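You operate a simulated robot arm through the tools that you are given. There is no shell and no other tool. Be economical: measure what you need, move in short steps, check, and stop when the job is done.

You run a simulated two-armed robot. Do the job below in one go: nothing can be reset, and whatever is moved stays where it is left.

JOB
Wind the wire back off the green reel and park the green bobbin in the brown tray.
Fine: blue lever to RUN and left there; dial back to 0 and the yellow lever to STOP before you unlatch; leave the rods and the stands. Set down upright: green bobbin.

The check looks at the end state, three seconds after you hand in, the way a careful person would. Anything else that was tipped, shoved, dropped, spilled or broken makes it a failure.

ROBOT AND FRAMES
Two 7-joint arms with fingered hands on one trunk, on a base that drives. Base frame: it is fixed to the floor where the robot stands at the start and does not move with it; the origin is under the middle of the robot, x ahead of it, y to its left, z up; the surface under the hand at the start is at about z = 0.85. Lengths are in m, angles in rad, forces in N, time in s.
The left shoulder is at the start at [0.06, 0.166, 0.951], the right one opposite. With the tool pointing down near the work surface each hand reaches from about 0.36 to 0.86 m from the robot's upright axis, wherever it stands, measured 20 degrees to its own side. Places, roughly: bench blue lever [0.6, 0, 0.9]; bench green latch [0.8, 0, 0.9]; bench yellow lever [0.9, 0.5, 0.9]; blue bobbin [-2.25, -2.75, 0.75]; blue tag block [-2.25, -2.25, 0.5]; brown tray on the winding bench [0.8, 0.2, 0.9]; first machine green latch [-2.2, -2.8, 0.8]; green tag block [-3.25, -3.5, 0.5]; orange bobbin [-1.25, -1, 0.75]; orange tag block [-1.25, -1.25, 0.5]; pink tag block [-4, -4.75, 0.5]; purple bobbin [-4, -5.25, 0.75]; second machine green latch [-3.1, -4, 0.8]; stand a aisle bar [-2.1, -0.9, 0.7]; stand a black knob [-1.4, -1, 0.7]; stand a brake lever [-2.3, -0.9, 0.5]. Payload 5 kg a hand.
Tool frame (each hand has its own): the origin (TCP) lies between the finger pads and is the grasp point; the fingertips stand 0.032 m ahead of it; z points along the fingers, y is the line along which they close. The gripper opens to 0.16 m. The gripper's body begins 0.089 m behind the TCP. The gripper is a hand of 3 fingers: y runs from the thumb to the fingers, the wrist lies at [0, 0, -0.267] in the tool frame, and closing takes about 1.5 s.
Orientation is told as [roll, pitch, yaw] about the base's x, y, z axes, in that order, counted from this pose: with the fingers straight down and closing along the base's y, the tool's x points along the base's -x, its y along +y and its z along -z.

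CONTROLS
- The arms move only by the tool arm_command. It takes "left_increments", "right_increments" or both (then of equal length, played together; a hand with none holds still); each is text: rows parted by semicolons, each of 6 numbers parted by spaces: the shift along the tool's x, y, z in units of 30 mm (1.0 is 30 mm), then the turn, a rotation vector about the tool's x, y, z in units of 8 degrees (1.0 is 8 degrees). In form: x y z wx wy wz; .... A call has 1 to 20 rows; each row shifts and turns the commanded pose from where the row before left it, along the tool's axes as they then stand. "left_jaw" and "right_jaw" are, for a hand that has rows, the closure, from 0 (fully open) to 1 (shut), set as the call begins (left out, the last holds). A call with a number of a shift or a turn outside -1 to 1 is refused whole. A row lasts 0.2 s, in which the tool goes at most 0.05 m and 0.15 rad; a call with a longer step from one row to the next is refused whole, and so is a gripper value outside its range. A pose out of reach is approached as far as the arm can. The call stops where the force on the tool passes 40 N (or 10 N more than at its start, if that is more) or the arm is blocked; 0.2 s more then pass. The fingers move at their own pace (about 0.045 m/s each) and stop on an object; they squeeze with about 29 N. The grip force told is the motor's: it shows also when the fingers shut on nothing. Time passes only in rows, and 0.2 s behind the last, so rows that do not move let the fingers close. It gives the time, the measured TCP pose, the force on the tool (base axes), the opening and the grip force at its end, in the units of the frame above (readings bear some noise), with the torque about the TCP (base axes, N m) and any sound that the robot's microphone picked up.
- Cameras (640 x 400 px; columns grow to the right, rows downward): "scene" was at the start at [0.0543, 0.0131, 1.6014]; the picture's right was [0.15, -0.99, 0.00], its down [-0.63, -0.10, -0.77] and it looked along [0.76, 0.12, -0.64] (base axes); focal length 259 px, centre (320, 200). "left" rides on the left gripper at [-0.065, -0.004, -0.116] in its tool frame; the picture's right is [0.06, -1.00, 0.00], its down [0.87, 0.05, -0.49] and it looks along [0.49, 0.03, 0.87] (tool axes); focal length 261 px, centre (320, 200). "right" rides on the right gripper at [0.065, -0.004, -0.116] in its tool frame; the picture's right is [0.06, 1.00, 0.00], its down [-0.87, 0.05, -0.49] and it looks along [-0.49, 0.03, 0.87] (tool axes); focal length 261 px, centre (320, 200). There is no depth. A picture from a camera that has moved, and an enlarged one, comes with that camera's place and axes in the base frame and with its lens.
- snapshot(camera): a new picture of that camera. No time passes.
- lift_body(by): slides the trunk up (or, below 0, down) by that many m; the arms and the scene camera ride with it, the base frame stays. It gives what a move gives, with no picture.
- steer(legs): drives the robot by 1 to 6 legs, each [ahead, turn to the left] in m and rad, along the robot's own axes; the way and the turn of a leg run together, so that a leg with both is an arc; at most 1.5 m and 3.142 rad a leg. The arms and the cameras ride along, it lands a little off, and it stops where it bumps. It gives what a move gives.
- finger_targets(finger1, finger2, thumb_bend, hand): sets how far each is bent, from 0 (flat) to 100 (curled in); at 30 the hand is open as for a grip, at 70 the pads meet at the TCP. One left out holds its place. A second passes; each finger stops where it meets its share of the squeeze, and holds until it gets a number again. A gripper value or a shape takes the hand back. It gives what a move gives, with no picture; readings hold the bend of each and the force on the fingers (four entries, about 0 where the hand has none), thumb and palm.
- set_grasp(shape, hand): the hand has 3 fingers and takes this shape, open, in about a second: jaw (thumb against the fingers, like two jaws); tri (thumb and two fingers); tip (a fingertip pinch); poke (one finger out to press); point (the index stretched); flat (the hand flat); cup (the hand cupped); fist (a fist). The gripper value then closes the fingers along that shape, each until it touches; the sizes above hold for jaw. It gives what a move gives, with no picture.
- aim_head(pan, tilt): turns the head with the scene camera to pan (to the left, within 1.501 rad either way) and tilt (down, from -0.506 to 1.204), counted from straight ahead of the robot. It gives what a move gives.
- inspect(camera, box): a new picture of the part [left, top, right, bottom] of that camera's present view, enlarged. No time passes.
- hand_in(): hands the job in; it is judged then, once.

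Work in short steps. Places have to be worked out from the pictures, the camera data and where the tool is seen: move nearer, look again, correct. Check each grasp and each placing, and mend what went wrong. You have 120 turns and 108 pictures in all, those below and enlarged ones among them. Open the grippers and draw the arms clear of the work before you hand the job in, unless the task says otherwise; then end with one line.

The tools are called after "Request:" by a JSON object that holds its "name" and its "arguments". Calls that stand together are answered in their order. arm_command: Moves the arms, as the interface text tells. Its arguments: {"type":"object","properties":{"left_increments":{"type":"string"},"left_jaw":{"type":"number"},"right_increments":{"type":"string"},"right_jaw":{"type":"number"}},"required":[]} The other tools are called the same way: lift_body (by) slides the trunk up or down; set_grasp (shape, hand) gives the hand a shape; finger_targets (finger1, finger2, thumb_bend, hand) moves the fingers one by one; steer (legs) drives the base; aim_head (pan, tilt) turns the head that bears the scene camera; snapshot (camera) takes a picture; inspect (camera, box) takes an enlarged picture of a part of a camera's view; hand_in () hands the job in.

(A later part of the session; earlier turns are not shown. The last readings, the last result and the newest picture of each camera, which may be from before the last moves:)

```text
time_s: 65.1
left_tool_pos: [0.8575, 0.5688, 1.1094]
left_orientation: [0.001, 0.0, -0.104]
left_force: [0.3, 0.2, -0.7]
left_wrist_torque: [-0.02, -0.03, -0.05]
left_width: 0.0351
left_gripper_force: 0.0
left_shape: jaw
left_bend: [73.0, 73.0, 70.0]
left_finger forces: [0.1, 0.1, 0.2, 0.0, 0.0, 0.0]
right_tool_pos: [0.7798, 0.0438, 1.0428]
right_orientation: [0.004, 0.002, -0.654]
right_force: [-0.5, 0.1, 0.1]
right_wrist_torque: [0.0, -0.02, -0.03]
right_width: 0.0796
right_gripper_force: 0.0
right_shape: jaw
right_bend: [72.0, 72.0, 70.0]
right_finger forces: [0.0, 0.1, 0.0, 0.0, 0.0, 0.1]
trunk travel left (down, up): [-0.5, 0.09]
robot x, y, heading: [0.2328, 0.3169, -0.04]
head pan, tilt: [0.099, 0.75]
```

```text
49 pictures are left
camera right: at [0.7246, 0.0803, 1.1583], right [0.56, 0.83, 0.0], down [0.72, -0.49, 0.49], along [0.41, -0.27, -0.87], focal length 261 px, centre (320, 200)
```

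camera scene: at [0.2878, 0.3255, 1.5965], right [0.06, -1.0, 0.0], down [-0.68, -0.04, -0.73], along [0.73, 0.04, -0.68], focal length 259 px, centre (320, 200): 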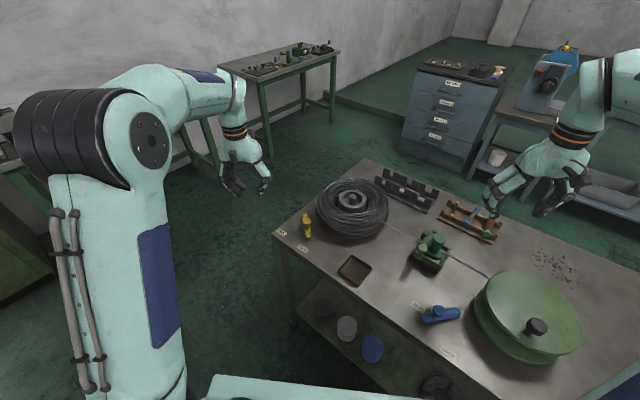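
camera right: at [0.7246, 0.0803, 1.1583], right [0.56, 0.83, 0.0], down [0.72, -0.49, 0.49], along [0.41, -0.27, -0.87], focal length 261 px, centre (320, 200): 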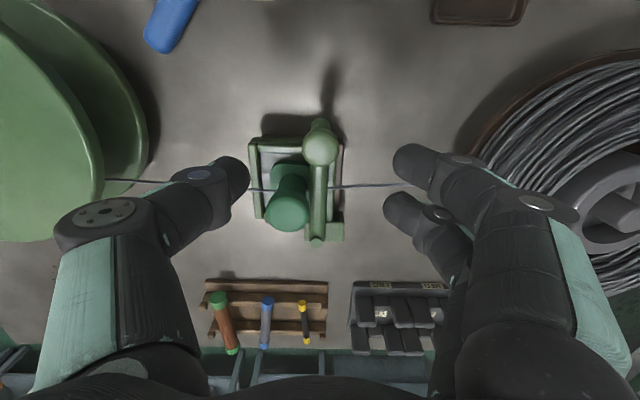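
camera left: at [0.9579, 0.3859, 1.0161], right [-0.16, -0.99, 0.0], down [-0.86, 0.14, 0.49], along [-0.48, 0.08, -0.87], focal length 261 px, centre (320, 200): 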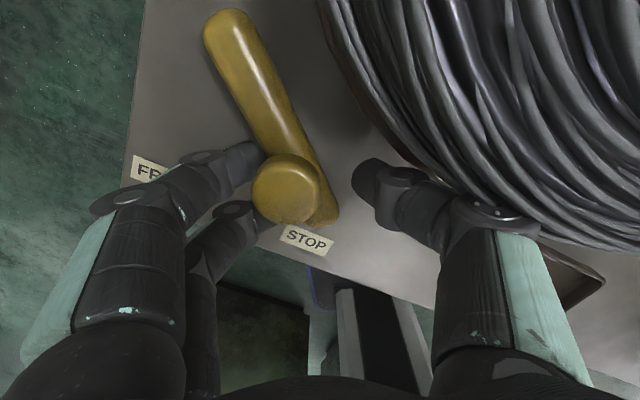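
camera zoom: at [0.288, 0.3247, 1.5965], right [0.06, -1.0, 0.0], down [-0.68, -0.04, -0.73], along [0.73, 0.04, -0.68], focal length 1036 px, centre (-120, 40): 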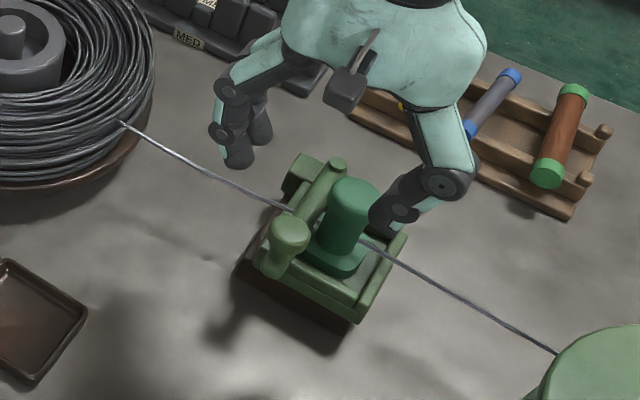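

Aligned. I'll lower, cage the knob, and swing it clockwise (away from the bobbin) by 32° to test.

Request:
{"name": "arm_command", "arguments": {"right_increments": "-.05 0 .97 0 0 0;0 0 .97 0 0 0;0 0 .95 0 0 0;0 0 0 0 0 0"}}

Request:
{"name": "arm_command", "arguments": {"right_increments": "0 0 0 0 0 0;0 0 0 0 0 0;0 0 0 0 0 0;0 .535 0 0 0 1;0 .535 0 0 0 1;0 .535 0 0 0 1;0 .535 0 0 0 1;0 0 0 0 0 0", "right_jaw": 0.72}}

Request:
{"name": "snapshot", "arguments": {"camera": "right"}}

Request:
{"name": "inspect", "arguments": {"camera": "scene", "box": [365, 190, 495, 290]}}

```text
time_s: 66.1
left_tool_pos: [0.8578, 0.5696, 1.1087]
left_orientation: [-0.002, 0.001, -0.102]
left_force: [-0.2, -0.4, 0.0]
left_wrist_torque: [0.03, -0.02, -0.03]
left_width: 0.0351
left_gripper_force: 0.1
left_shape: jaw
left_bend: [73.0, 73.0, 70.0]
left_finger forces: [0.0, 0.1, 0.0, 0.1, 0.0, 0.0]
right_tool_pos: [0.7789, 0.0453, 0.9554]
right_orientation: [0.005, 0.003, -0.651]
right_force: [0.0, -0.3, 0.2]
right_wrist_torque: [0.01, -0.01, -0.01]
right_width: 0.0794
right_gripper_force: 0.1
right_shape: jaw
right_bend: [72.0, 72.0, 70.0]
right_finger forces: [0.0, 0.1, 0.0, 0.0, 0.1, 0.0]
trunk travel left (down, up): [-0.5, 0.09]
robot x, y, heading: [0.2314, 0.3214, -0.041]
head pan, tilt: [0.099, 0.75]
```

```text
time_s: 67.9
left_tool_pos: [0.8566, 0.5688, 1.1098]
left_orientation: [-0.001, 0.001, -0.103]
left_force: [0.1, 0.6, -0.1]
left_wrist_torque: [0.03, 0.01, -0.02]
left_width: 0.0352
left_gripper_force: 0.1
left_shape: jaw
left_bend: [73.0, 73.0, 70.0]
left_finger forces: [0.0, 0.0, 0.1, 0.0, 0.0, 0.0]
right_tool_pos: [0.8274, 0.0851, 0.9555]
right_orientation: [0.001, 0.007, -1.211]
right_force: [0.0, -0.4, 0.2]
right_wrist_torque: [0.01, 0.01, 0.04]
right_width: 0.0455
right_gripper_force: 0.0
right_shape: jaw
right_bend: [73.0, 73.0, 70.0]
right_finger forces: [0.0, 0.0, 0.0, 0.0, 0.2, 0.1]
trunk travel left (down, up): [-0.5, 0.09]
robot x, y, heading: [0.2339, 0.3188, -0.036]
head pan, tilt: [0.099, 0.75]
```

```text
48 pictures are left
camera right: at [0.8013, 0.1444, 1.0723], right [0.91, 0.41, 0.0], down [0.36, -0.8, 0.49], along [0.2, -0.44, -0.87], focal length 261 px, centre (320, 200)
```

right: 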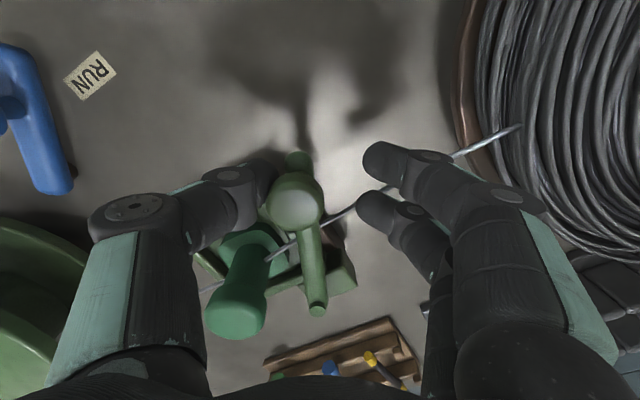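

```text
4.00 times, centred on (430, 240) of scene
camera zoom: at [0.2877, 0.3246, 1.5965], right [0.06, -1.0, 0.0], down [-0.68, -0.04, -0.73], along [0.73, 0.04, -0.68], focal length 1036 px, centre (-120, 40)
```

zoom: 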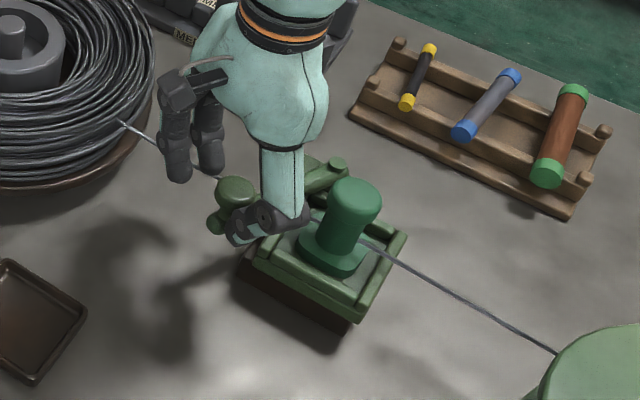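

The latch swings freely and clears the bobbin. I'll swing 16° more and check.

Request:
{"name": "arm_command", "arguments": {"right_increments": "0 .535 0 0 0 1;0 .535 0 0 0 1;0 0 0 0 0 0"}}

Request:
{"name": "snapshot", "arguments": {"camera": "right"}}

```text
time_s: 68.7
left_tool_pos: [0.8568, 0.5679, 1.1091]
left_orientation: [0.0, 0.0, -0.103]
left_force: [-0.4, -0.1, -0.5]
left_wrist_torque: [0.0, 0.04, 0.0]
left_width: 0.0354
left_gripper_force: 0.1
left_shape: jaw
left_bend: [73.0, 73.0, 70.0]
left_finger forces: [0.0, 0.1, 0.0, 0.0, 0.0, 0.0]
right_tool_pos: [0.8579, 0.095, 0.9564]
right_orientation: [0.001, 0.005, -1.49]
right_force: [-1.1, 0.4, -0.4]
right_wrist_torque: [0.0, 0.04, 0.03]
right_width: 0.0452
right_gripper_force: 0.1
right_shape: jaw
right_bend: [73.0, 73.0, 70.0]
right_finger forces: [0.1, 0.1, 0.1, 0.1, 0.2, 0.0]
trunk travel left (down, up): [-0.5, 0.09]
robot x, y, heading: [0.2383, 0.3195, -0.038]
head pan, tilt: [0.099, 0.75]
```

```text
46 pictures are left
camera right: at [0.8492, 0.1584, 1.0728], right [0.99, 0.14, 0.0], down [0.12, -0.86, 0.49], along [0.07, -0.48, -0.87], focal length 261 px, centre (320, 200)
```

right: 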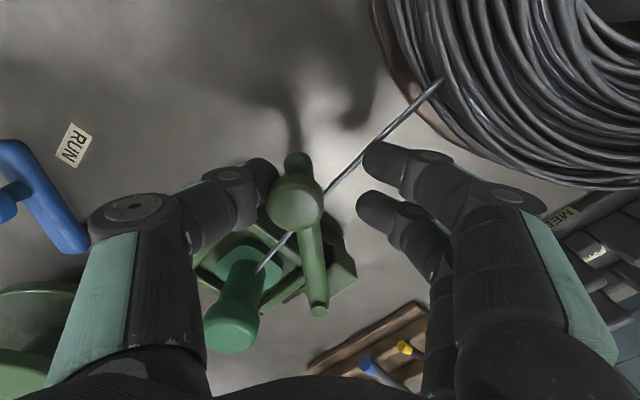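

The bar is well clear of the flange. I'll try one more 8° step to see if there's a stop, staying clear of the coil.

Request:
{"name": "arm_command", "arguments": {"right_increments": "0 0 0 0 0 0;0 .53 0 0 0 .5;0 .3 0 0 0 .3;0 0 0 0 0 0", "right_jaw": 0.8}}

Request:
{"name": "snapshot", "arguments": {"camera": "right"}}

```text
time_s: 69.7
left_tool_pos: [0.8564, 0.5683, 1.1097]
left_orientation: [0.0, 0.001, -0.102]
left_force: [-0.8, 0.0, -0.4]
left_wrist_torque: [0.0, -0.01, -0.02]
left_width: 0.0352
left_gripper_force: 0.1
left_shape: jaw
left_bend: [73.0, 73.0, 70.0]
left_finger forces: [0.0, 0.0, 0.0, 0.0, 0.0, 0.1]
right_tool_pos: [0.8835, 0.0962, 0.9569]
right_orientation: [0.002, 0.006, -1.602]
right_force: [0.6, -0.8, -0.6]
right_wrist_torque: [0.03, -0.02, -0.03]
right_width: 0.0326
right_gripper_force: 0.0
right_shape: jaw
right_bend: [73.0, 73.0, 70.0]
right_finger forces: [0.0, 0.0, 0.0, 0.0, 0.5, 0.1]
trunk travel left (down, up): [-0.5, 0.09]
robot x, y, heading: [0.2317, 0.3226, -0.037]
head pan, tilt: [0.099, 0.75]
```

```text
45 pictures are left
camera right: at [0.8817, 0.1604, 1.0723], right [1.0, 0.03, 0.0], down [0.03, -0.87, 0.49], along [0.02, -0.49, -0.87], focal length 261 px, centre (320, 200)
```

right: 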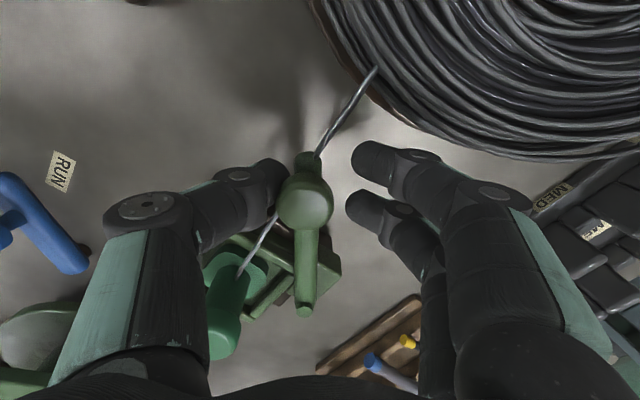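

Still free. I'll give one more small translation push and then check for the stop.

Request:
{"name": "arm_command", "arguments": {"right_increments": "0 .45 0 0 0 .3;.05 .45 0 0 0 .3;0 0 0 0 0 0"}}

Request:
{"name": "snapshot", "arguments": {"camera": "right"}}

```text
time_s: 70.5
left_tool_pos: [0.857, 0.5682, 1.1097]
left_orientation: [0.0, -0.001, -0.106]
left_force: [-0.3, -0.5, 0.4]
left_wrist_torque: [0.02, 0.01, 0.03]
left_width: 0.0355
left_gripper_force: 0.0
left_shape: jaw
left_bend: [73.0, 73.0, 70.0]
left_finger forces: [0.0, 0.1, 0.0, 0.0, 0.1, 0.0]
right_tool_pos: [0.9103, 0.0956, 0.9553]
right_orientation: [-0.002, 0.005, -1.686]
right_force: [-5.2, 0.0, -0.7]
right_wrist_torque: [-0.01, 0.02, 0.03]
right_width: 0.0338
right_gripper_force: 0.0
right_shape: jaw
right_bend: [73.0, 73.0, 70.0]
right_finger forces: [0.0, 0.0, 0.0, 0.0, 4.1, 0.0]
trunk travel left (down, up): [-0.5, 0.09]
robot x, y, heading: [0.2339, 0.3201, -0.043]
head pan, tilt: [0.099, 0.75]
```

```text
44 pictures are left
camera right: at [0.9138, 0.1608, 1.0717], right [1.0, -0.05, 0.0], down [-0.05, -0.87, 0.49], along [-0.03, -0.49, -0.87], focal length 261 px, centre (320, 200)
```

right: 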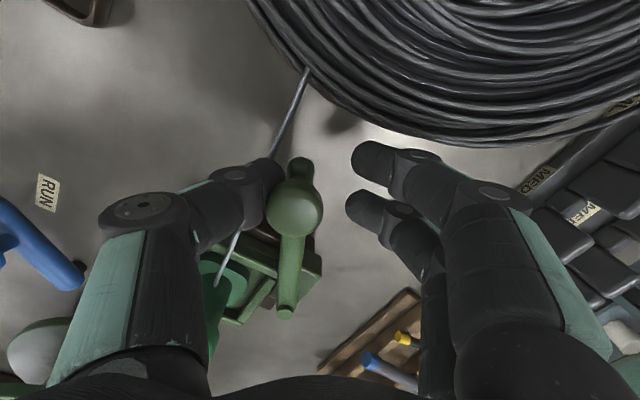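

There's 4 N of resistance, the same stop feel as before, so the latch is open. I'll back off, lift straight up and untwist.

Request:
{"name": "arm_command", "arguments": {"right_increments": "0 -.15 0 0 0 0;0 0 -.9 0 0 0;0 0 -.9 0 0 0;0 0 -.9 0 0 0;0 0 -.9 0 0 0;0 0 -.9 0 0 0;0 -.8 0 0 0 -1;0 -.8 0 0 0 -1;0 -.8 0 0 0 -1;0 0 0 0 0 -1;0 0 0 0 0 -1;0 0 0 0 0 -1;0 0 0 0 0 -1"}}

Request:
{"name": "inspect", "arguments": {"camera": "scene", "box": [365, 190, 495, 290]}}

Request:
{"name": "snapshot", "arguments": {"camera": "right"}}

```text
time_s: 73.3
left_tool_pos: [0.8564, 0.5685, 1.1102]
left_orientation: [0.0, 0.0, -0.101]
left_force: [0.1, -0.1, 0.0]
left_wrist_torque: [-0.02, -0.02, -0.03]
left_width: 0.0352
left_gripper_force: 0.0
left_shape: jaw
left_bend: [73.0, 73.0, 70.0]
left_finger forces: [0.0, 0.0, 0.0, 0.0, 0.0, 0.0]
right_tool_pos: [0.8327, 0.0951, 1.0895]
right_orientation: [0.005, 0.004, -0.704]
right_force: [0.0, 0.4, 0.1]
right_wrist_torque: [0.02, 0.0, 0.01]
right_width: 0.0321
right_gripper_force: 0.1
right_shape: jaw
right_bend: [73.0, 73.0, 70.0]
right_finger forces: [0.1, 0.1, 0.0, 0.0, 0.0, 0.1]
trunk travel left (down, up): [-0.5, 0.09]
robot x, y, heading: [0.231, 0.3194, -0.041]
head pan, tilt: [0.099, 0.75]
```

```text
4.00 times, centred on (430, 240) of scene
camera zoom: at [0.2877, 0.3247, 1.5965], right [0.06, -1.0, 0.0], down [-0.68, -0.04, -0.73], along [0.73, 0.04, -0.68], focal length 1036 px, centre (-120, 40)
```

zoom: 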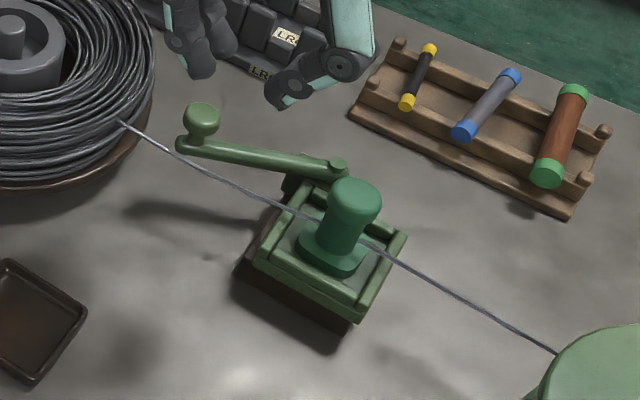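

```text
42 pictures are left
camera right: at [0.7825, 0.1324, 1.2067], right [0.6, 0.8, 0.0], down [0.7, -0.52, 0.49], along [0.39, -0.29, -0.87], focal length 261 px, centre (320, 200)
```

right: 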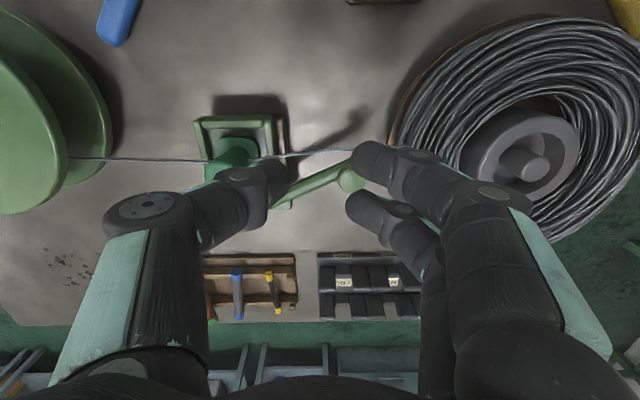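

The latch is swung right out. Next I'll bring the right hand above the bobbin with its closing axis across the wire line (yaw about 53°), so the fingers avoid the wire.

Request:
{"name": "arm_command", "arguments": {"right_increments": "-.415 -.807 0 0 0 0;-.415 -.807 0 0 0 0;-.415 -.807 0 0 0 0;-.415 -.807 0 0 0 0;0 0 0 0 0 -.98;0 0 0 0 0 -.98;0 0 0 0 0 -.98;0 0 0 0 0 -.98;0 0 0 0 0 -.98;0 0 0 0 0 -.98;0 0 0 0 0 -.98;0 0 0 0 0 -.98;0 0 0 0 0 -.98;0 0 0 0 0 -.98;0 0 0 0 0 -.98;0 0 0 0 0 -.98", "right_jaw": 0.45}}

Request:
{"name": "snapshot", "arguments": {"camera": "right"}}

Request:
{"name": "inspect", "arguments": {"camera": "right", "box": [240, 70, 400, 230]}}

```text
time_s: 76.7
left_tool_pos: [0.858, 0.5688, 1.1096]
left_orientation: [-0.001, 0.001, -0.103]
left_force: [0.7, -0.3, 0.2]
left_wrist_torque: [-0.02, -0.05, -0.01]
left_width: 0.0355
left_gripper_force: 0.0
left_shape: jaw
left_bend: [73.0, 73.0, 70.0]
left_finger forces: [0.0, 0.1, 0.0, 0.0, 0.0, 0.0]
right_tool_pos: [0.8099, -0.0124, 1.09]
right_orientation: [0.001, -0.003, 0.938]
right_force: [0.0, -0.1, -0.5]
right_wrist_torque: [0.0, -0.02, -0.01]
right_width: 0.0874
right_gripper_force: 0.0
right_shape: jaw
right_bend: [72.0, 72.0, 70.0]
right_finger forces: [0.0, 0.0, 0.0, 0.0, 0.0, 0.1]
trunk travel left (down, up): [-0.5, 0.09]
robot x, y, heading: [0.2354, 0.3145, -0.034]
head pan, tilt: [0.099, 0.75]
```

```text
41 pictures are left
camera right: at [0.7743, -0.0674, 1.2059], right [-0.84, 0.54, 0.0], down [0.47, 0.73, 0.5], along [0.27, 0.42, -0.87], focal length 261 px, centre (320, 200)
```

right: 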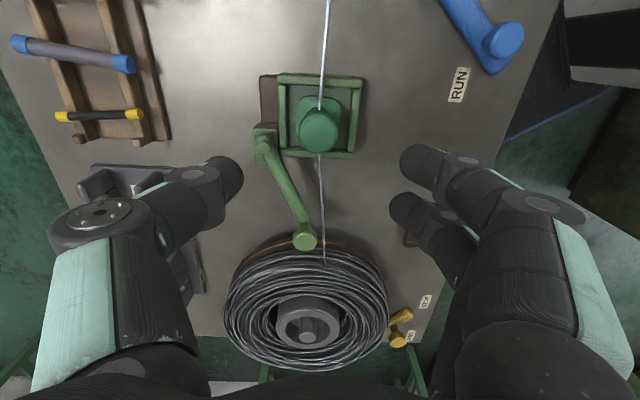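

```text
2.50 times, centred on (320, 150) of right
camera zoom: at [0.7743, -0.0674, 1.2059], right [-0.84, 0.54, 0.0], down [0.47, 0.73, 0.5], along [0.27, 0.42, -0.87], focal length 652 px, centre (320, 325)
```

zoom: 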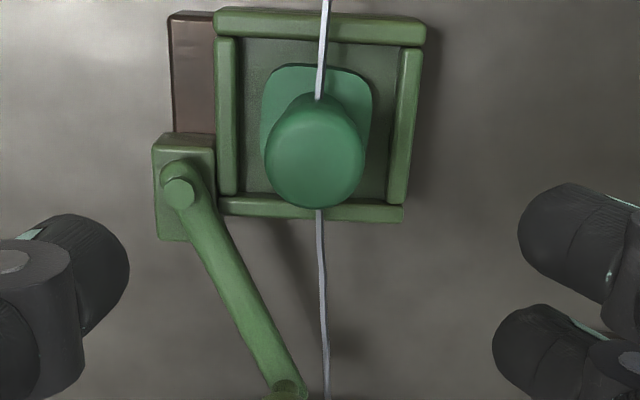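

The bobbin axis is at (0.8105, -0.0135), and the head top is near z 0.966. I'll lower to TCP z 0.95 and grip the head.

Request:
{"name": "arm_command", "arguments": {"right_increments": "0 0 .93 0 0 0;0 0 .93 0 0 0;0 0 .93 0 0 0;0 0 .93 0 0 0;0 0 .93 0 0 0"}}

Request:
{"name": "snapshot", "arguments": {"camera": "right"}}

Request:
{"name": "inspect", "arguments": {"camera": "scene", "box": [365, 190, 495, 290]}}

```text
time_s: 77.9
left_tool_pos: [0.8577, 0.5688, 1.1088]
left_orientation: [-0.002, 0.001, -0.102]
left_force: [-0.6, 0.1, 0.5]
left_wrist_torque: [-0.02, 0.02, -0.01]
left_width: 0.0353
left_gripper_force: 0.0
left_shape: jaw
left_bend: [73.0, 73.0, 70.0]
left_finger forces: [0.0, 0.0, 0.1, 0.0, 0.1, 0.0]
right_tool_pos: [0.8085, -0.0102, 0.9496]
right_orientation: [0.004, -0.006, 0.934]
right_force: [-0.3, -0.7, 0.2]
right_wrist_torque: [-0.02, 0.0, 0.0]
right_width: 0.0873
right_gripper_force: 0.0
right_shape: jaw
right_bend: [72.0, 72.0, 70.0]
right_finger forces: [0.1, 0.1, 0.0, 0.1, 0.1, 0.1]
trunk travel left (down, up): [-0.5, 0.09]
robot x, y, heading: [0.233, 0.3164, -0.037]
head pan, tilt: [0.099, 0.75]
```

```text
39 pictures are left
camera right: at [0.7747, -0.0671, 1.0658], right [-0.84, 0.54, 0.0], down [0.47, 0.73, 0.5], along [0.27, 0.42, -0.87], focal length 261 px, centre (320, 200)
```

right: 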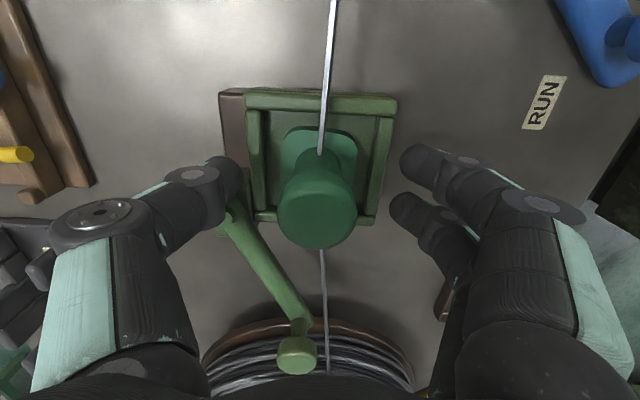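

```text
4.00 times, centred on (430, 240) of scene
camera zoom: at [0.2883, 0.3244, 1.5965], right [0.06, -1.0, 0.0], down [-0.68, -0.04, -0.73], along [0.73, 0.04, -0.68], focal length 1036 px, centre (-120, 40)
```

zoom: 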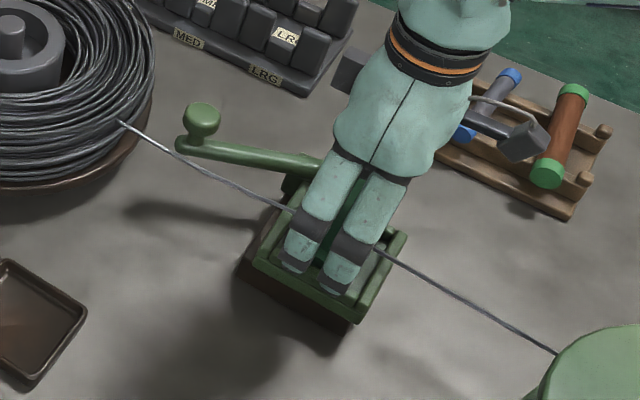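

Well aligned. I'll close on the head.

Request:
{"name": "arm_command", "arguments": {"right_increments": ".07 0 0 0 0 0;0 0 0 0 0 0;0 0 0 0 0 0;0 0 0 0 0 0;0 0 0 0 0 0;0 0 0 0 0 0;0 0 0 0 0 0", "right_jaw": 1.0}}

Request:
{"name": "snapshot", "arguments": {"camera": "right"}}

```text
time_s: 79.5
left_tool_pos: [0.8568, 0.569, 1.1091]
left_orientation: [-0.001, 0.001, -0.103]
left_force: [-0.3, -0.6, -0.1]
left_wrist_torque: [0.04, -0.02, 0.01]
left_width: 0.0355
left_gripper_force: 0.1
left_shape: jaw
left_bend: [73.0, 73.0, 70.0]
left_finger forces: [0.0, 0.0, 0.0, 0.0, 0.1, 0.0]
right_tool_pos: [0.808, -0.0131, 0.9501]
right_orientation: [0.004, -0.003, 0.935]
right_force: [0.4, -0.4, 0.9]
right_wrist_torque: [0.01, 0.02, -0.02]
right_width: 0.0174
right_gripper_force: 29.2
right_shape: jaw
right_bend: [71.0, 72.0, 70.0]
right_finger forces: [10.5, 13.6, 0.1, 0.1, 24.2, 0.1]
trunk travel left (down, up): [-0.5, 0.09]
robot x, y, heading: [0.2347, 0.3199, -0.039]
head pan, tilt: [0.099, 0.75]
```

```text
37 pictures are left
camera right: at [0.7734, -0.0682, 1.0663], right [-0.84, 0.54, 0.0], down [0.47, 0.73, 0.5], along [0.27, 0.42, -0.87], focal length 261 px, centre (320, 200)
```

right: 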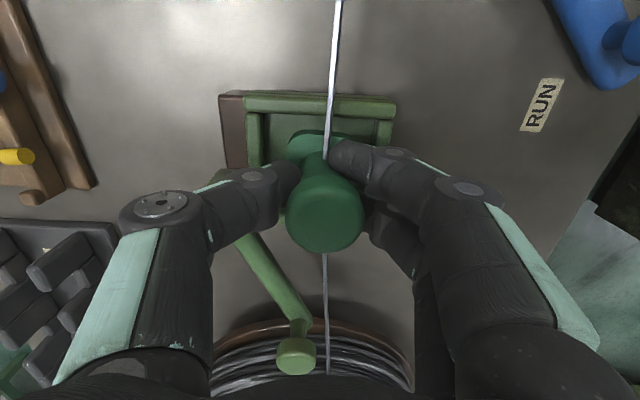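

The grip is firm on the neck under the head. I'll lift gently.

Request:
{"name": "arm_command", "arguments": {"right_increments": "0 0 -.3 0 0 0;0 0 -.4 0 0 0;0 0 -.5 0 0 0;0 0 -.6 0 0 0;0 0 -.6 0 0 0;0 0 -.6 0 0 0"}}

Request:
{"name": "snapshot", "arguments": {"camera": "right"}}

Request:
{"name": "inspect", "arguments": {"camera": "scene", "box": [335, 190, 495, 310]}}

```text
time_s: 80.9
left_tool_pos: [0.8582, 0.569, 1.1103]
left_orientation: [-0.001, 0.001, -0.103]
left_force: [0.7, 0.0, -0.1]
left_wrist_torque: [0.0, -0.04, 0.01]
left_width: 0.0354
left_gripper_force: 0.0
left_shape: jaw
left_bend: [73.0, 73.0, 70.0]
left_finger forces: [0.1, 0.0, 0.0, 0.1, 0.0, 0.1]
right_tool_pos: [0.8074, -0.0132, 1.0414]
right_orientation: [0.001, -0.004, 0.938]
right_force: [-0.7, -0.5, -0.7]
right_wrist_torque: [-0.03, -0.03, -0.02]
right_width: 0.0174
right_gripper_force: 28.9
right_shape: jaw
right_bend: [71.0, 72.0, 70.0]
right_finger forces: [10.7, 13.7, 0.0, 0.1, 24.2, 0.0]
trunk travel left (down, up): [-0.5, 0.09]
robot x, y, heading: [0.2373, 0.3184, -0.04]
head pan, tilt: [0.099, 0.75]
```

```text
36 pictures are left
camera right: at [0.7729, -0.0684, 1.157], right [-0.84, 0.54, 0.0], down [0.47, 0.73, 0.5], along [0.27, 0.42, -0.87], focal length 261 px, centre (320, 200)
```

right: 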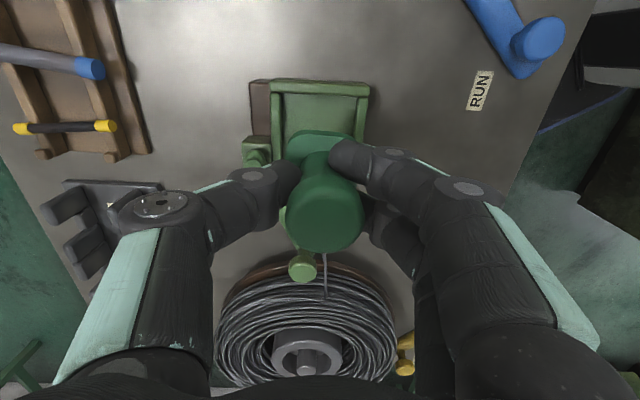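

```text
3.33 times, centred on (415, 250) of scene
camera zoom: at [0.2876, 0.3248, 1.5965], right [0.06, -1.0, 0.0], down [-0.68, -0.04, -0.73], along [0.73, 0.04, -0.68], focal length 863 px, centre (3, 33)
```

zoom: 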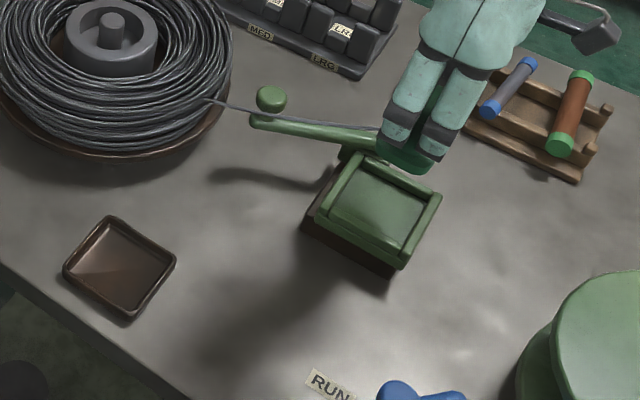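

The bobbin is out cleanly. The tray centre is near (0.753, 0.237), so I'll carry it there at height.

Request:
{"name": "arm_command", "arguments": {"right_increments": "-.564 .639 0 0 0 0;-.564 .639 0 0 0 0;-.564 .639 0 0 0 0;-.564 .639 0 0 0 0;-.564 .639 0 0 0 0;-.564 .639 0 0 0 0;-.564 .639 0 0 0 0;-.564 .639 0 0 0 0;-.564 .639 0 0 0 0;-.564 .639 0 0 0 0;0 0 0 0 0 0"}}

Request:
{"name": "snapshot", "arguments": {"camera": "right"}}

Request:
{"name": "inspect", "arguments": {"camera": "scene", "box": [295, 190, 455, 310]}}

Request:
{"name": "snapshot", "arguments": {"camera": "left"}}

```text
time_s: 83.3
left_tool_pos: [0.8571, 0.5686, 1.1104]
left_orientation: [0.0, 0.0, -0.104]
left_force: [0.3, -0.1, 0.2]
left_wrist_torque: [0.01, 0.0, -0.01]
left_width: 0.0356
left_gripper_force: 0.1
left_shape: jaw
left_bend: [73.0, 73.0, 70.0]
left_finger forces: [0.1, 0.0, 0.0, 0.1, 0.1, 0.1]
right_tool_pos: [0.7535, 0.2351, 1.0413]
right_orientation: [0.002, -0.003, 0.935]
right_force: [-0.6, -1.0, -0.9]
right_wrist_torque: [-0.01, 0.0, 0.01]
right_width: 0.0175
right_gripper_force: 28.6
right_shape: jaw
right_bend: [71.0, 72.0, 70.0]
right_finger forces: [10.5, 14.0, 0.0, 0.1, 24.1, 0.0]
trunk travel left (down, up): [-0.5, 0.09]
robot x, y, heading: [0.2331, 0.3186, -0.04]
head pan, tilt: [0.099, 0.75]
```

```text
34 pictures are left
camera right: at [0.7187, 0.1802, 1.1575], right [-0.84, 0.54, 0.0], down [0.47, 0.73, 0.5], along [0.27, 0.42, -0.87], focal length 261 px, centre (320, 200)
```

right: 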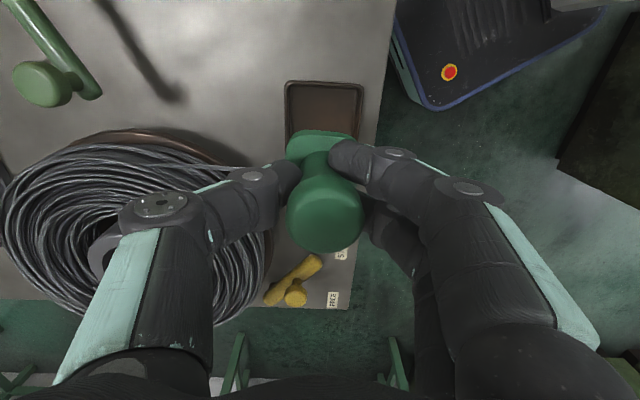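

```text
3.33 times, centred on (375, 250) of scene
camera zoom: at [0.2878, 0.3245, 1.5965], right [0.06, -1.0, 0.0], down [-0.68, -0.04, -0.73], along [0.73, 0.04, -0.68], focal length 863 px, centre (137, 33)
```

zoom: 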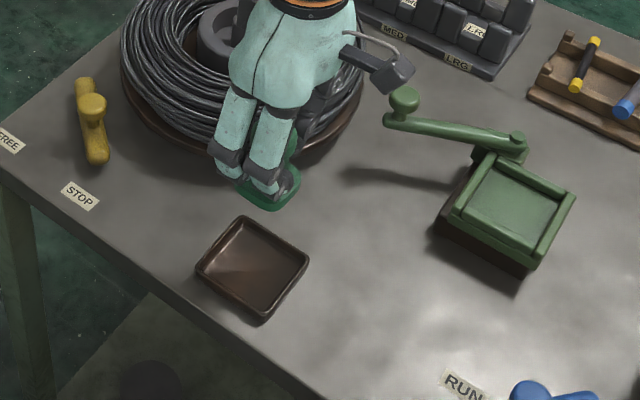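

```text
32 pictures are left
camera left: at [0.9212, 0.5573, 1.2262], right [-0.17, -0.99, 0.0], down [-0.86, 0.14, 0.49], along [-0.48, 0.08, -0.87], focal length 261 px, centre (320, 200)
```

left: 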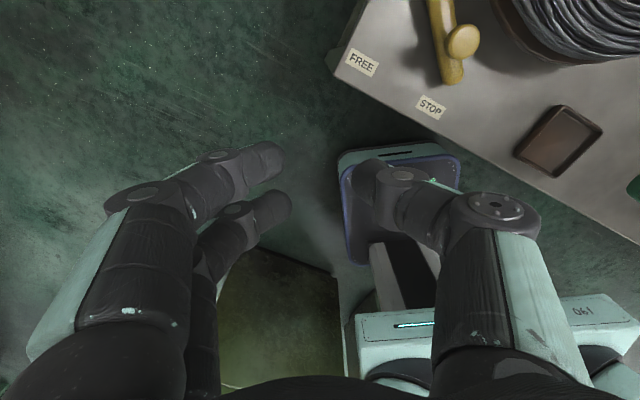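

The tray centre is confirmed by two views at about (0.754, 0.238), and the bobbin axis is within 3 mm of it. I'll lower partway and look.

Request:
{"name": "arm_command", "arguments": {"right_increments": "0 .09 .7 0 0 0;0 0 .7 0 0 0;0 0 .7 0 0 0;0 0 .7 0 0 0;0 0 .7 0 0 0;0 0 0 0 0 0"}}

Request:
{"name": "inspect", "arguments": {"camera": "scene", "box": [320, 220, 400, 280]}}

Request:
{"name": "snapshot", "arguments": {"camera": "right"}}

```text
time_s: 84.7
left_tool_pos: [0.8563, 0.5692, 1.1098]
left_orientation: [-0.001, -0.001, -0.102]
left_force: [0.1, -0.8, -0.6]
left_wrist_torque: [0.0, 0.01, 0.01]
left_width: 0.0355
left_gripper_force: 0.1
left_shape: jaw
left_bend: [73.0, 73.0, 70.0]
left_finger forces: [0.0, 0.0, 0.0, 0.0, 0.0, 0.0]
right_tool_pos: [0.7513, 0.2389, 0.9355]
right_orientation: [0.001, -0.002, 0.935]
right_force: [0.7, 0.4, -1.3]
right_wrist_torque: [-0.03, -0.01, -0.02]
right_width: 0.0169
right_gripper_force: 29.0
right_shape: jaw
right_bend: [71.0, 72.0, 70.0]
right_finger forces: [10.5, 14.0, 0.0, 0.1, 23.9, 0.0]
trunk travel left (down, up): [-0.5, 0.09]
robot x, y, heading: [0.238, 0.3178, -0.046]
head pan, tilt: [0.099, 0.75]
```

```text
6.67 times, centred on (360, 250) of scene
camera zoom: at [0.2877, 0.3248, 1.5965], right [0.06, -1.0, 0.0], down [-0.68, -0.04, -0.73], along [0.73, 0.04, -0.68], focal length 1726 px, centre (53, -133)
```

zoom: 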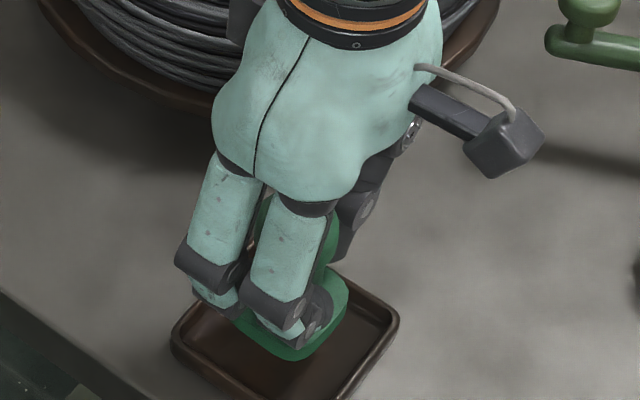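

```text
30 pictures are left
camera right: at [0.7164, 0.1832, 1.0524], right [-0.84, 0.54, 0.0], down [0.47, 0.73, 0.5], along [0.27, 0.42, -0.87], focal length 261 px, centre (320, 200)
```

right: 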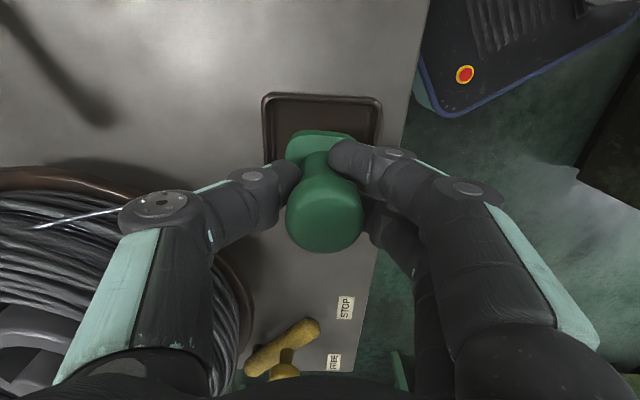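

Centred over the tray. I'll lower slowly and watch the vertical force.

Request:
{"name": "arm_command", "arguments": {"right_increments": "0 0 .25 0 0 0;0 0 .25 0 0 0;0 0 .2 0 0 0;0 0 0 0 0 0"}}

Request:
{"name": "inspect", "arguments": {"camera": "scene", "box": [320, 220, 400, 280]}}

```text
time_s: 85.7
left_tool_pos: [0.857, 0.5686, 1.11]
left_orientation: [0.0, -0.002, -0.102]
left_force: [0.3, 0.3, 0.5]
left_wrist_torque: [0.0, 0.03, 0.0]
left_width: 0.0355
left_gripper_force: 0.0
left_shape: jaw
left_bend: [73.0, 73.0, 70.0]
left_finger forces: [0.0, 0.0, 0.0, 0.1, 0.1, 0.0]
right_tool_pos: [0.75, 0.2394, 0.9149]
right_orientation: [0.002, -0.004, 0.935]
right_force: [0.1, -0.1, -1.7]
right_wrist_torque: [-0.01, 0.01, 0.0]
right_width: 0.0172
right_gripper_force: 28.8
right_shape: jaw
right_bend: [71.0, 72.0, 70.0]
right_finger forces: [10.5, 14.0, 0.0, 0.1, 23.9, 0.0]
trunk travel left (down, up): [-0.5, 0.09]
robot x, y, heading: [0.2385, 0.3176, -0.038]
head pan, tilt: [0.099, 0.75]
```

```text
6.67 times, centred on (360, 250) of scene
camera zoom: at [0.2879, 0.3248, 1.5965], right [0.06, -1.0, 0.0], down [-0.68, -0.04, -0.73], along [0.73, 0.04, -0.68], focal length 1726 px, centre (53, -133)
```

zoom: 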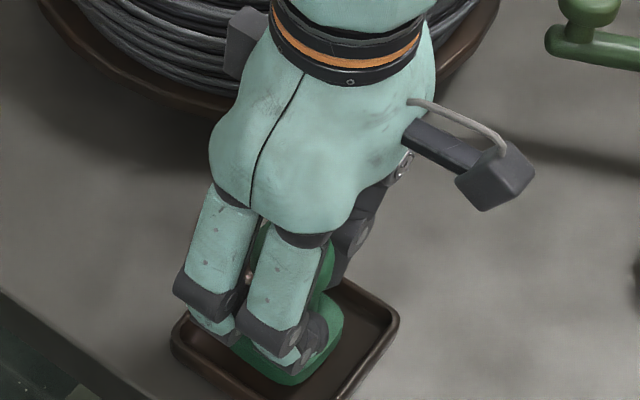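

No contact yet. I'll continue in small steps.

Request:
{"name": "arm_command", "arguments": {"right_increments": "0 0 .15 0 0 0;0 0 .12 0 0 0;0 0 0 0 0 0"}}

```text
time_s: 86.5
left_tool_pos: [0.8574, 0.5691, 1.1096]
left_orientation: [0.0, 0.0, -0.103]
left_force: [0.1, -0.4, -0.6]
left_wrist_torque: [-0.02, -0.01, -0.03]
left_width: 0.0356
left_gripper_force: 0.1
left_shape: jaw
left_bend: [73.0, 73.0, 70.0]
left_finger forces: [0.0, 0.0, 0.0, 0.0, 0.1, 0.0]
right_tool_pos: [0.7507, 0.2389, 0.9082]
right_orientation: [0.003, -0.006, 0.934]
right_force: [-0.4, -0.3, 3.5]
right_wrist_torque: [0.04, 0.05, -0.05]
right_width: 0.0171
right_gripper_force: 28.9
right_shape: jaw
right_bend: [71.0, 72.0, 70.0]
right_finger forces: [10.9, 14.4, 0.0, 0.0, 24.9, 0.0]
trunk travel left (down, up): [-0.5, 0.09]
robot x, y, heading: [0.2365, 0.3168, -0.037]
head pan, tilt: [0.099, 0.75]
```

Contact at 3.5 N. I'll check that the bobbin sits on the tray floor rather than on a rim.

Request:
{"name": "inspect", "arguments": {"camera": "right", "box": [220, 60, 420, 220]}}

Request:
{"name": "inspect", "arguments": {"camera": "scene", "box": [325, 235, 385, 285]}}

```text
2.50 times, centred on (320, 140) of right
camera zoom: at [0.7165, 0.1832, 1.0236], right [-0.84, 0.54, 0.0], down [0.47, 0.73, 0.5], along [0.27, 0.42, -0.87], focal length 652 px, centre (320, 350)
```

zoom: 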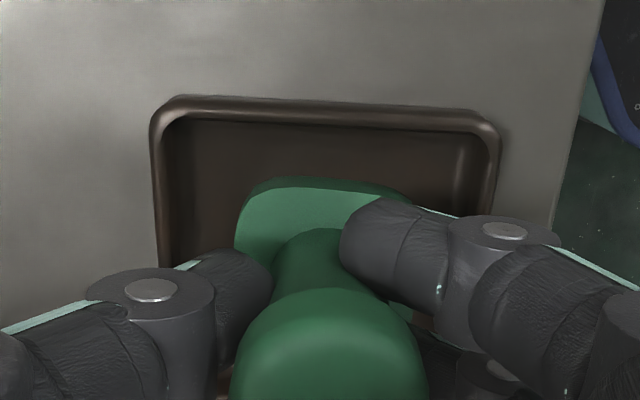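

```text
8.00 times, centred on (355, 260) of scene
camera zoom: at [0.2877, 0.3248, 1.5966], right [0.06, -1.0, 0.0], down [-0.68, -0.04, -0.73], along [0.73, 0.04, -0.68], focal length 2072 px, centre (40, -280)
```

zoom: 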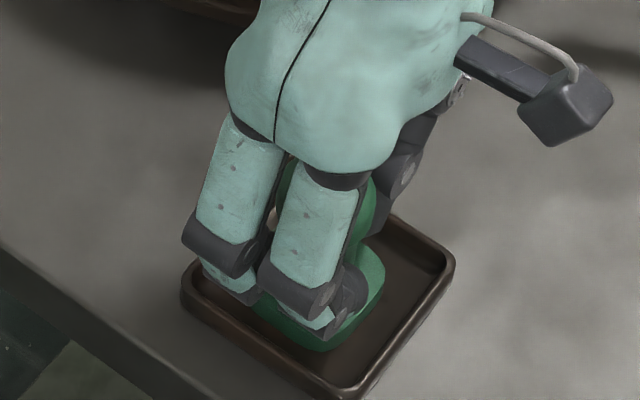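

The bobbin stands upright inside the tray with clearance around it. I'll open modestly (to avoid the rim) and then lift straight up.

Request:
{"name": "arm_command", "arguments": {"right_increments": "0 0 0 0 0 0;0 0 0 0 0 0;0 0 0 0 0 0;0 0 0 0 0 0", "right_jaw": 0.66}}

Request:
{"name": "inspect", "arguments": {"camera": "right", "box": [200, 60, 440, 300]}}

```text
time_s: 87.5
left_tool_pos: [0.8572, 0.569, 1.1102]
left_orientation: [0.0, 0.001, -0.102]
left_force: [-0.2, 0.3, 0.2]
left_wrist_torque: [-0.02, -0.02, 0.04]
left_width: 0.0355
left_gripper_force: 0.1
left_shape: jaw
left_bend: [73.0, 73.0, 70.0]
left_finger forces: [0.0, 0.0, 0.0, 0.0, 0.1, 0.0]
right_tool_pos: [0.7511, 0.2387, 0.9072]
right_orientation: [0.003, -0.004, 0.934]
right_force: [0.3, 0.6, -0.5]
right_wrist_torque: [-0.02, 0.01, 0.02]
right_width: 0.0537
right_gripper_force: 0.2
right_shape: jaw
right_bend: [73.0, 73.0, 70.0]
right_finger forces: [0.0, 0.0, 0.0, 0.0, 0.1, 0.1]
trunk travel left (down, up): [-0.5, 0.09]
robot x, y, heading: [0.2392, 0.3207, -0.038]
head pan, tilt: [0.099, 0.75]
```

```text
1.67 times, centred on (320, 180) of right
camera zoom: at [0.7164, 0.1832, 1.0234], right [-0.84, 0.54, 0.0], down [0.47, 0.73, 0.5], along [0.27, 0.42, -0.87], focal length 434 px, centre (320, 233)
```

zoom: 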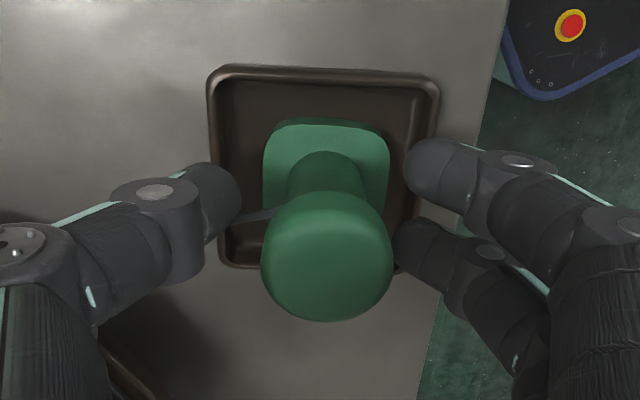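

Released; the bobbin stands on its own. I'll lift slowly, watching the bobbin and wire.

Request:
{"name": "arm_command", "arguments": {"right_increments": "0 0 -.3 0 0 0;0 0 -.4 0 0 0;0 0 -.6 0 0 0;0 0 -.7 0 0 0;0 0 -.8 0 0 0;0 0 -.8 0 0 0;0 0 -.8 0 0 0;0 0 -.8 0 0 0"}}

Request:
{"name": "snapshot", "arguments": {"camera": "right"}}

Request:
{"name": "inspect", "arguments": {"camera": "scene", "box": [265, 180, 485, 320]}}

```text
time_s: 89.3
left_tool_pos: [0.8565, 0.5682, 1.1106]
left_orientation: [-0.001, 0.001, -0.102]
left_force: [-0.4, -0.9, 0.3]
left_wrist_torque: [0.01, -0.01, -0.01]
left_width: 0.0353
left_gripper_force: 0.0
left_shape: jaw
left_bend: [73.0, 73.0, 70.0]
left_finger forces: [0.0, 0.0, 0.0, 0.1, 0.1, 0.0]
right_tool_pos: [0.7514, 0.2391, 1.0634]
right_orientation: [0.002, -0.003, 0.934]
right_force: [0.0, 0.9, 0.2]
right_wrist_torque: [0.01, -0.01, 0.02]
right_width: 0.0539
right_gripper_force: 0.0
right_shape: jaw
right_bend: [73.0, 73.0, 70.0]
right_finger forces: [0.0, 0.0, 0.0, 0.1, 0.1, 0.0]
trunk travel left (down, up): [-0.5, 0.09]
robot x, y, heading: [0.235, 0.3151, -0.039]
head pan, tilt: [0.099, 0.75]
```

```text
25 pictures are left
camera right: at [0.7164, 0.1833, 1.1797], right [-0.84, 0.54, 0.0], down [0.47, 0.73, 0.5], along [0.27, 0.42, -0.87], focal length 261 px, centre (320, 200)
```

right: 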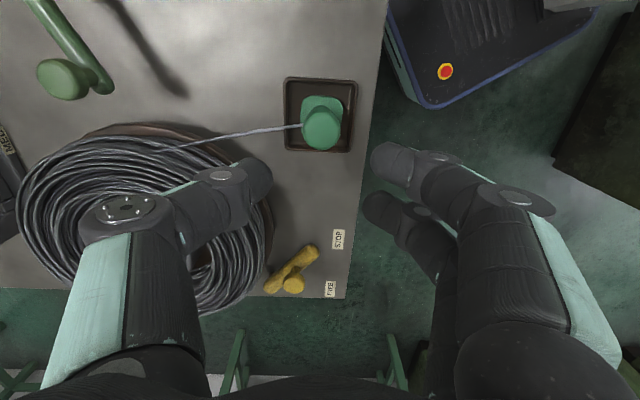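

```text
2.86 times, centred on (375, 250) of scene
camera zoom: at [0.2875, 0.3248, 1.5965], right [0.06, -1.0, 0.0], down [-0.68, -0.04, -0.73], along [0.73, 0.04, -0.68], focal length 740 px, centre (163, 57)
```

zoom: 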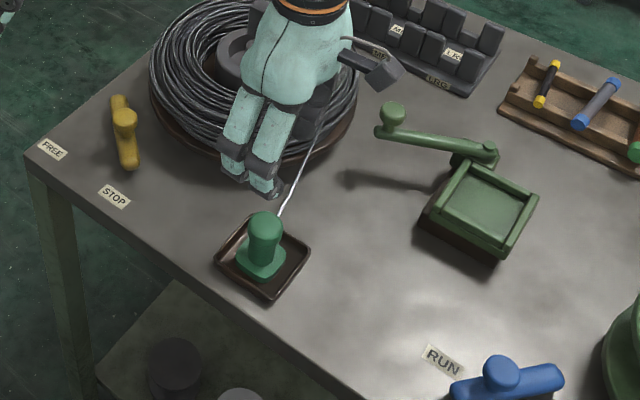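

The bobbin stands upright in the tray. I'll open and withdraw both hands, then verify everything.

Request:
{"name": "arm_command", "arguments": {"right_increments": "0 0 -.9 0 0 0;0 0 -.9 0 0 0;0 0 -.9 0 0 0;.86 .29 -.3 0 0 0;.86 .29 -.3 0 0 0;.86 .29 -.3 0 0 0;.86 .29 -.3 0 0 0;.86 .29 0 0 0 0;.86 .29 0 0 0 0;.86 .29 0 0 0 0;.86 .29 0 0 0 0", "left_increments": "0 0 -.9 0 0 0;0 0 -.9 0 0 0;0 0 -.9 0 0 0;.8 0 0 0 0 0;.8 0 0 0 0 0;.8 0 0 0 0 0;.8 0 0 0 0 0;.8 0 0 0 0 0;.8 0 0 0 0 0;0 0 0 0 0 0;0 0 0 0 0 0", "left_jaw": 0, "right_jaw": 0}}

Request:
{"name": "aim_head", "arguments": {"pan": -0.35, "tilt": 0.85}}

Request:
{"name": "snapshot", "arguments": {"camera": "scene"}}

```text
time_s: 91.7
left_tool_pos: [0.7134, 0.583, 1.1918]
left_orientation: [0.0, -0.002, -0.102]
left_force: [0.0, 0.4, 0.3]
left_wrist_torque: [-0.03, -0.04, -0.02]
left_width: 0.1599
left_gripper_force: 0.1
left_shape: jaw
left_bend: [30.0, 30.0, 30.0]
left_finger forces: [0.1, 0.0, 0.1, 0.0, 0.0, 0.0]
right_tool_pos: [0.5725, 0.1128, 1.1791]
right_orientation: [0.001, -0.006, 0.935]
right_force: [0.8, -0.5, -0.1]
right_wrist_torque: [0.04, -0.01, 0.0]
right_width: 0.1598
right_gripper_force: 0.1
right_shape: jaw
right_bend: [30.0, 30.0, 30.0]
right_finger forces: [0.1, 0.0, 0.0, 0.1, 0.0, 0.1]
trunk travel left (down, up): [-0.5, 0.09]
robot x, y, heading: [0.2317, 0.3181, -0.04]
head pan, tilt: [0.099, 0.75]
```

```text
time_s: 92.6
left_tool_pos: [0.7142, 0.5824, 1.1904]
left_orientation: [0.0, 0.0, -0.102]
left_force: [0.4, 0.1, 0.7]
left_wrist_torque: [-0.04, 0.03, -0.01]
left_width: 0.1598
left_gripper_force: 0.0
left_shape: jaw
left_bend: [30.0, 30.0, 30.0]
left_finger forces: [0.1, 0.0, 0.0, 0.0, 0.0, 0.0]
right_tool_pos: [0.5721, 0.1135, 1.1794]
right_orientation: [0.002, -0.004, 0.936]
right_force: [0.6, 0.0, -0.5]
right_wrist_torque: [0.03, 0.0, -0.01]
right_width: 0.1597
right_gripper_force: 0.1
right_shape: jaw
right_bend: [30.0, 30.0, 30.0]
right_finger forces: [0.0, 0.0, 0.0, 0.0, 0.1, 0.0]
trunk travel left (down, up): [-0.5, 0.09]
robot x, y, heading: [0.2355, 0.3207, -0.038]
head pan, tilt: [-0.351, 0.85]
```

```text
23 pictures are left
camera scene: at [0.2775, 0.2902, 1.5885], right [-0.38, -0.93, 0.0], down [-0.7, 0.28, -0.66], along [0.61, -0.25, -0.75], focal length 259 px, centre (320, 200)
```

scene: 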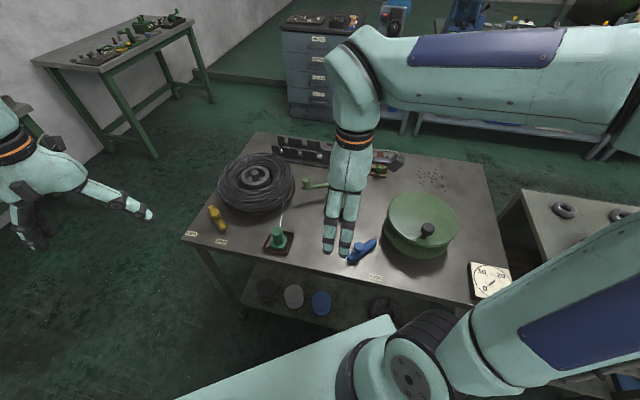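

Dial and bobbin look right. I'll draw the right hand off the bench and take a final close look at the dial and tray.

Request:
{"name": "arm_command", "arguments": {"right_increments": ".3 .9 0 0 0 0;.3 .9 0 0 0 0;.3 .9 0 0 0 0;.3 .9 0 0 0 0;.3 .9 0 0 0 0"}}

Request:
{"name": "inspect", "arguments": {"camera": "scene", "box": [460, 250, 520, 310]}}

Request:
{"name": "inspect", "arguments": {"camera": "scene", "box": [170, 120, 450, 300]}}

```text
time_s: 93.8
left_tool_pos: [0.7133, 0.5831, 1.1917]
left_orientation: [0.0, 0.0, -0.103]
left_force: [-0.7, -1.4, -0.3]
left_wrist_torque: [-0.02, -0.02, 0.01]
left_width: 0.1598
left_gripper_force: 0.1
left_shape: jaw
left_bend: [30.0, 30.0, 30.0]
left_finger forces: [0.1, 0.1, 0.1, 0.1, 0.1, 0.0]
right_tool_pos: [0.437, 0.156, 1.1797]
right_orientation: [0.003, -0.006, 0.934]
right_force: [-0.5, 1.1, -1.3]
right_wrist_torque: [-0.02, -0.04, 0.0]
right_width: 0.1597
right_gripper_force: 0.0
right_shape: jaw
right_bend: [30.0, 30.0, 30.0]
right_finger forces: [0.0, 0.1, 0.0, 0.0, 0.1, 0.0]
trunk travel left (down, up): [-0.5, 0.09]
robot x, y, heading: [0.2371, 0.3179, -0.038]
head pan, tilt: [-0.351, 0.85]
```

```text
6.67 times, centred on (490, 280) of scene
camera zoom: at [0.2768, 0.2899, 1.5885], right [-0.38, -0.93, 0.0], down [-0.69, 0.28, -0.66], along [0.61, -0.25, -0.75], focal length 1726 px, centre (-813, -333)
```

zoom: 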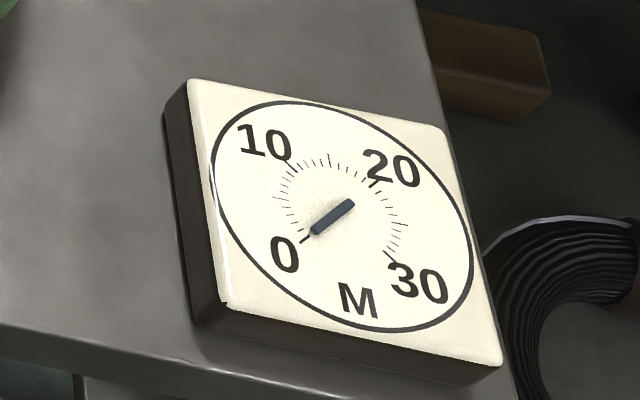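

```text
2.22 times, centred on (310, 210) of scene
camera zoom: at [0.2768, 0.2899, 1.5885], right [-0.38, -0.93, 0.0], down [-0.69, 0.28, -0.66], along [0.61, -0.25, -0.75], focal length 575 px, centre (342, 178)
```

zoom: 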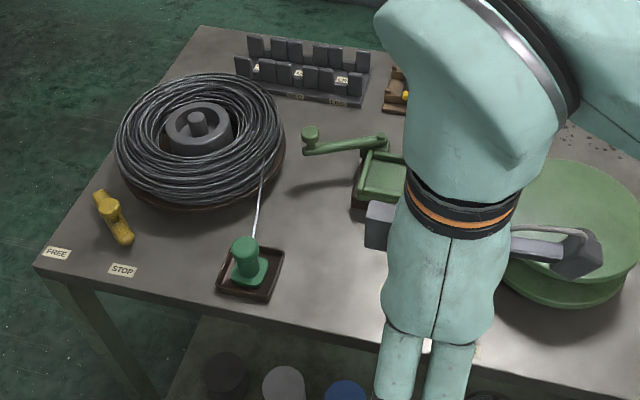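

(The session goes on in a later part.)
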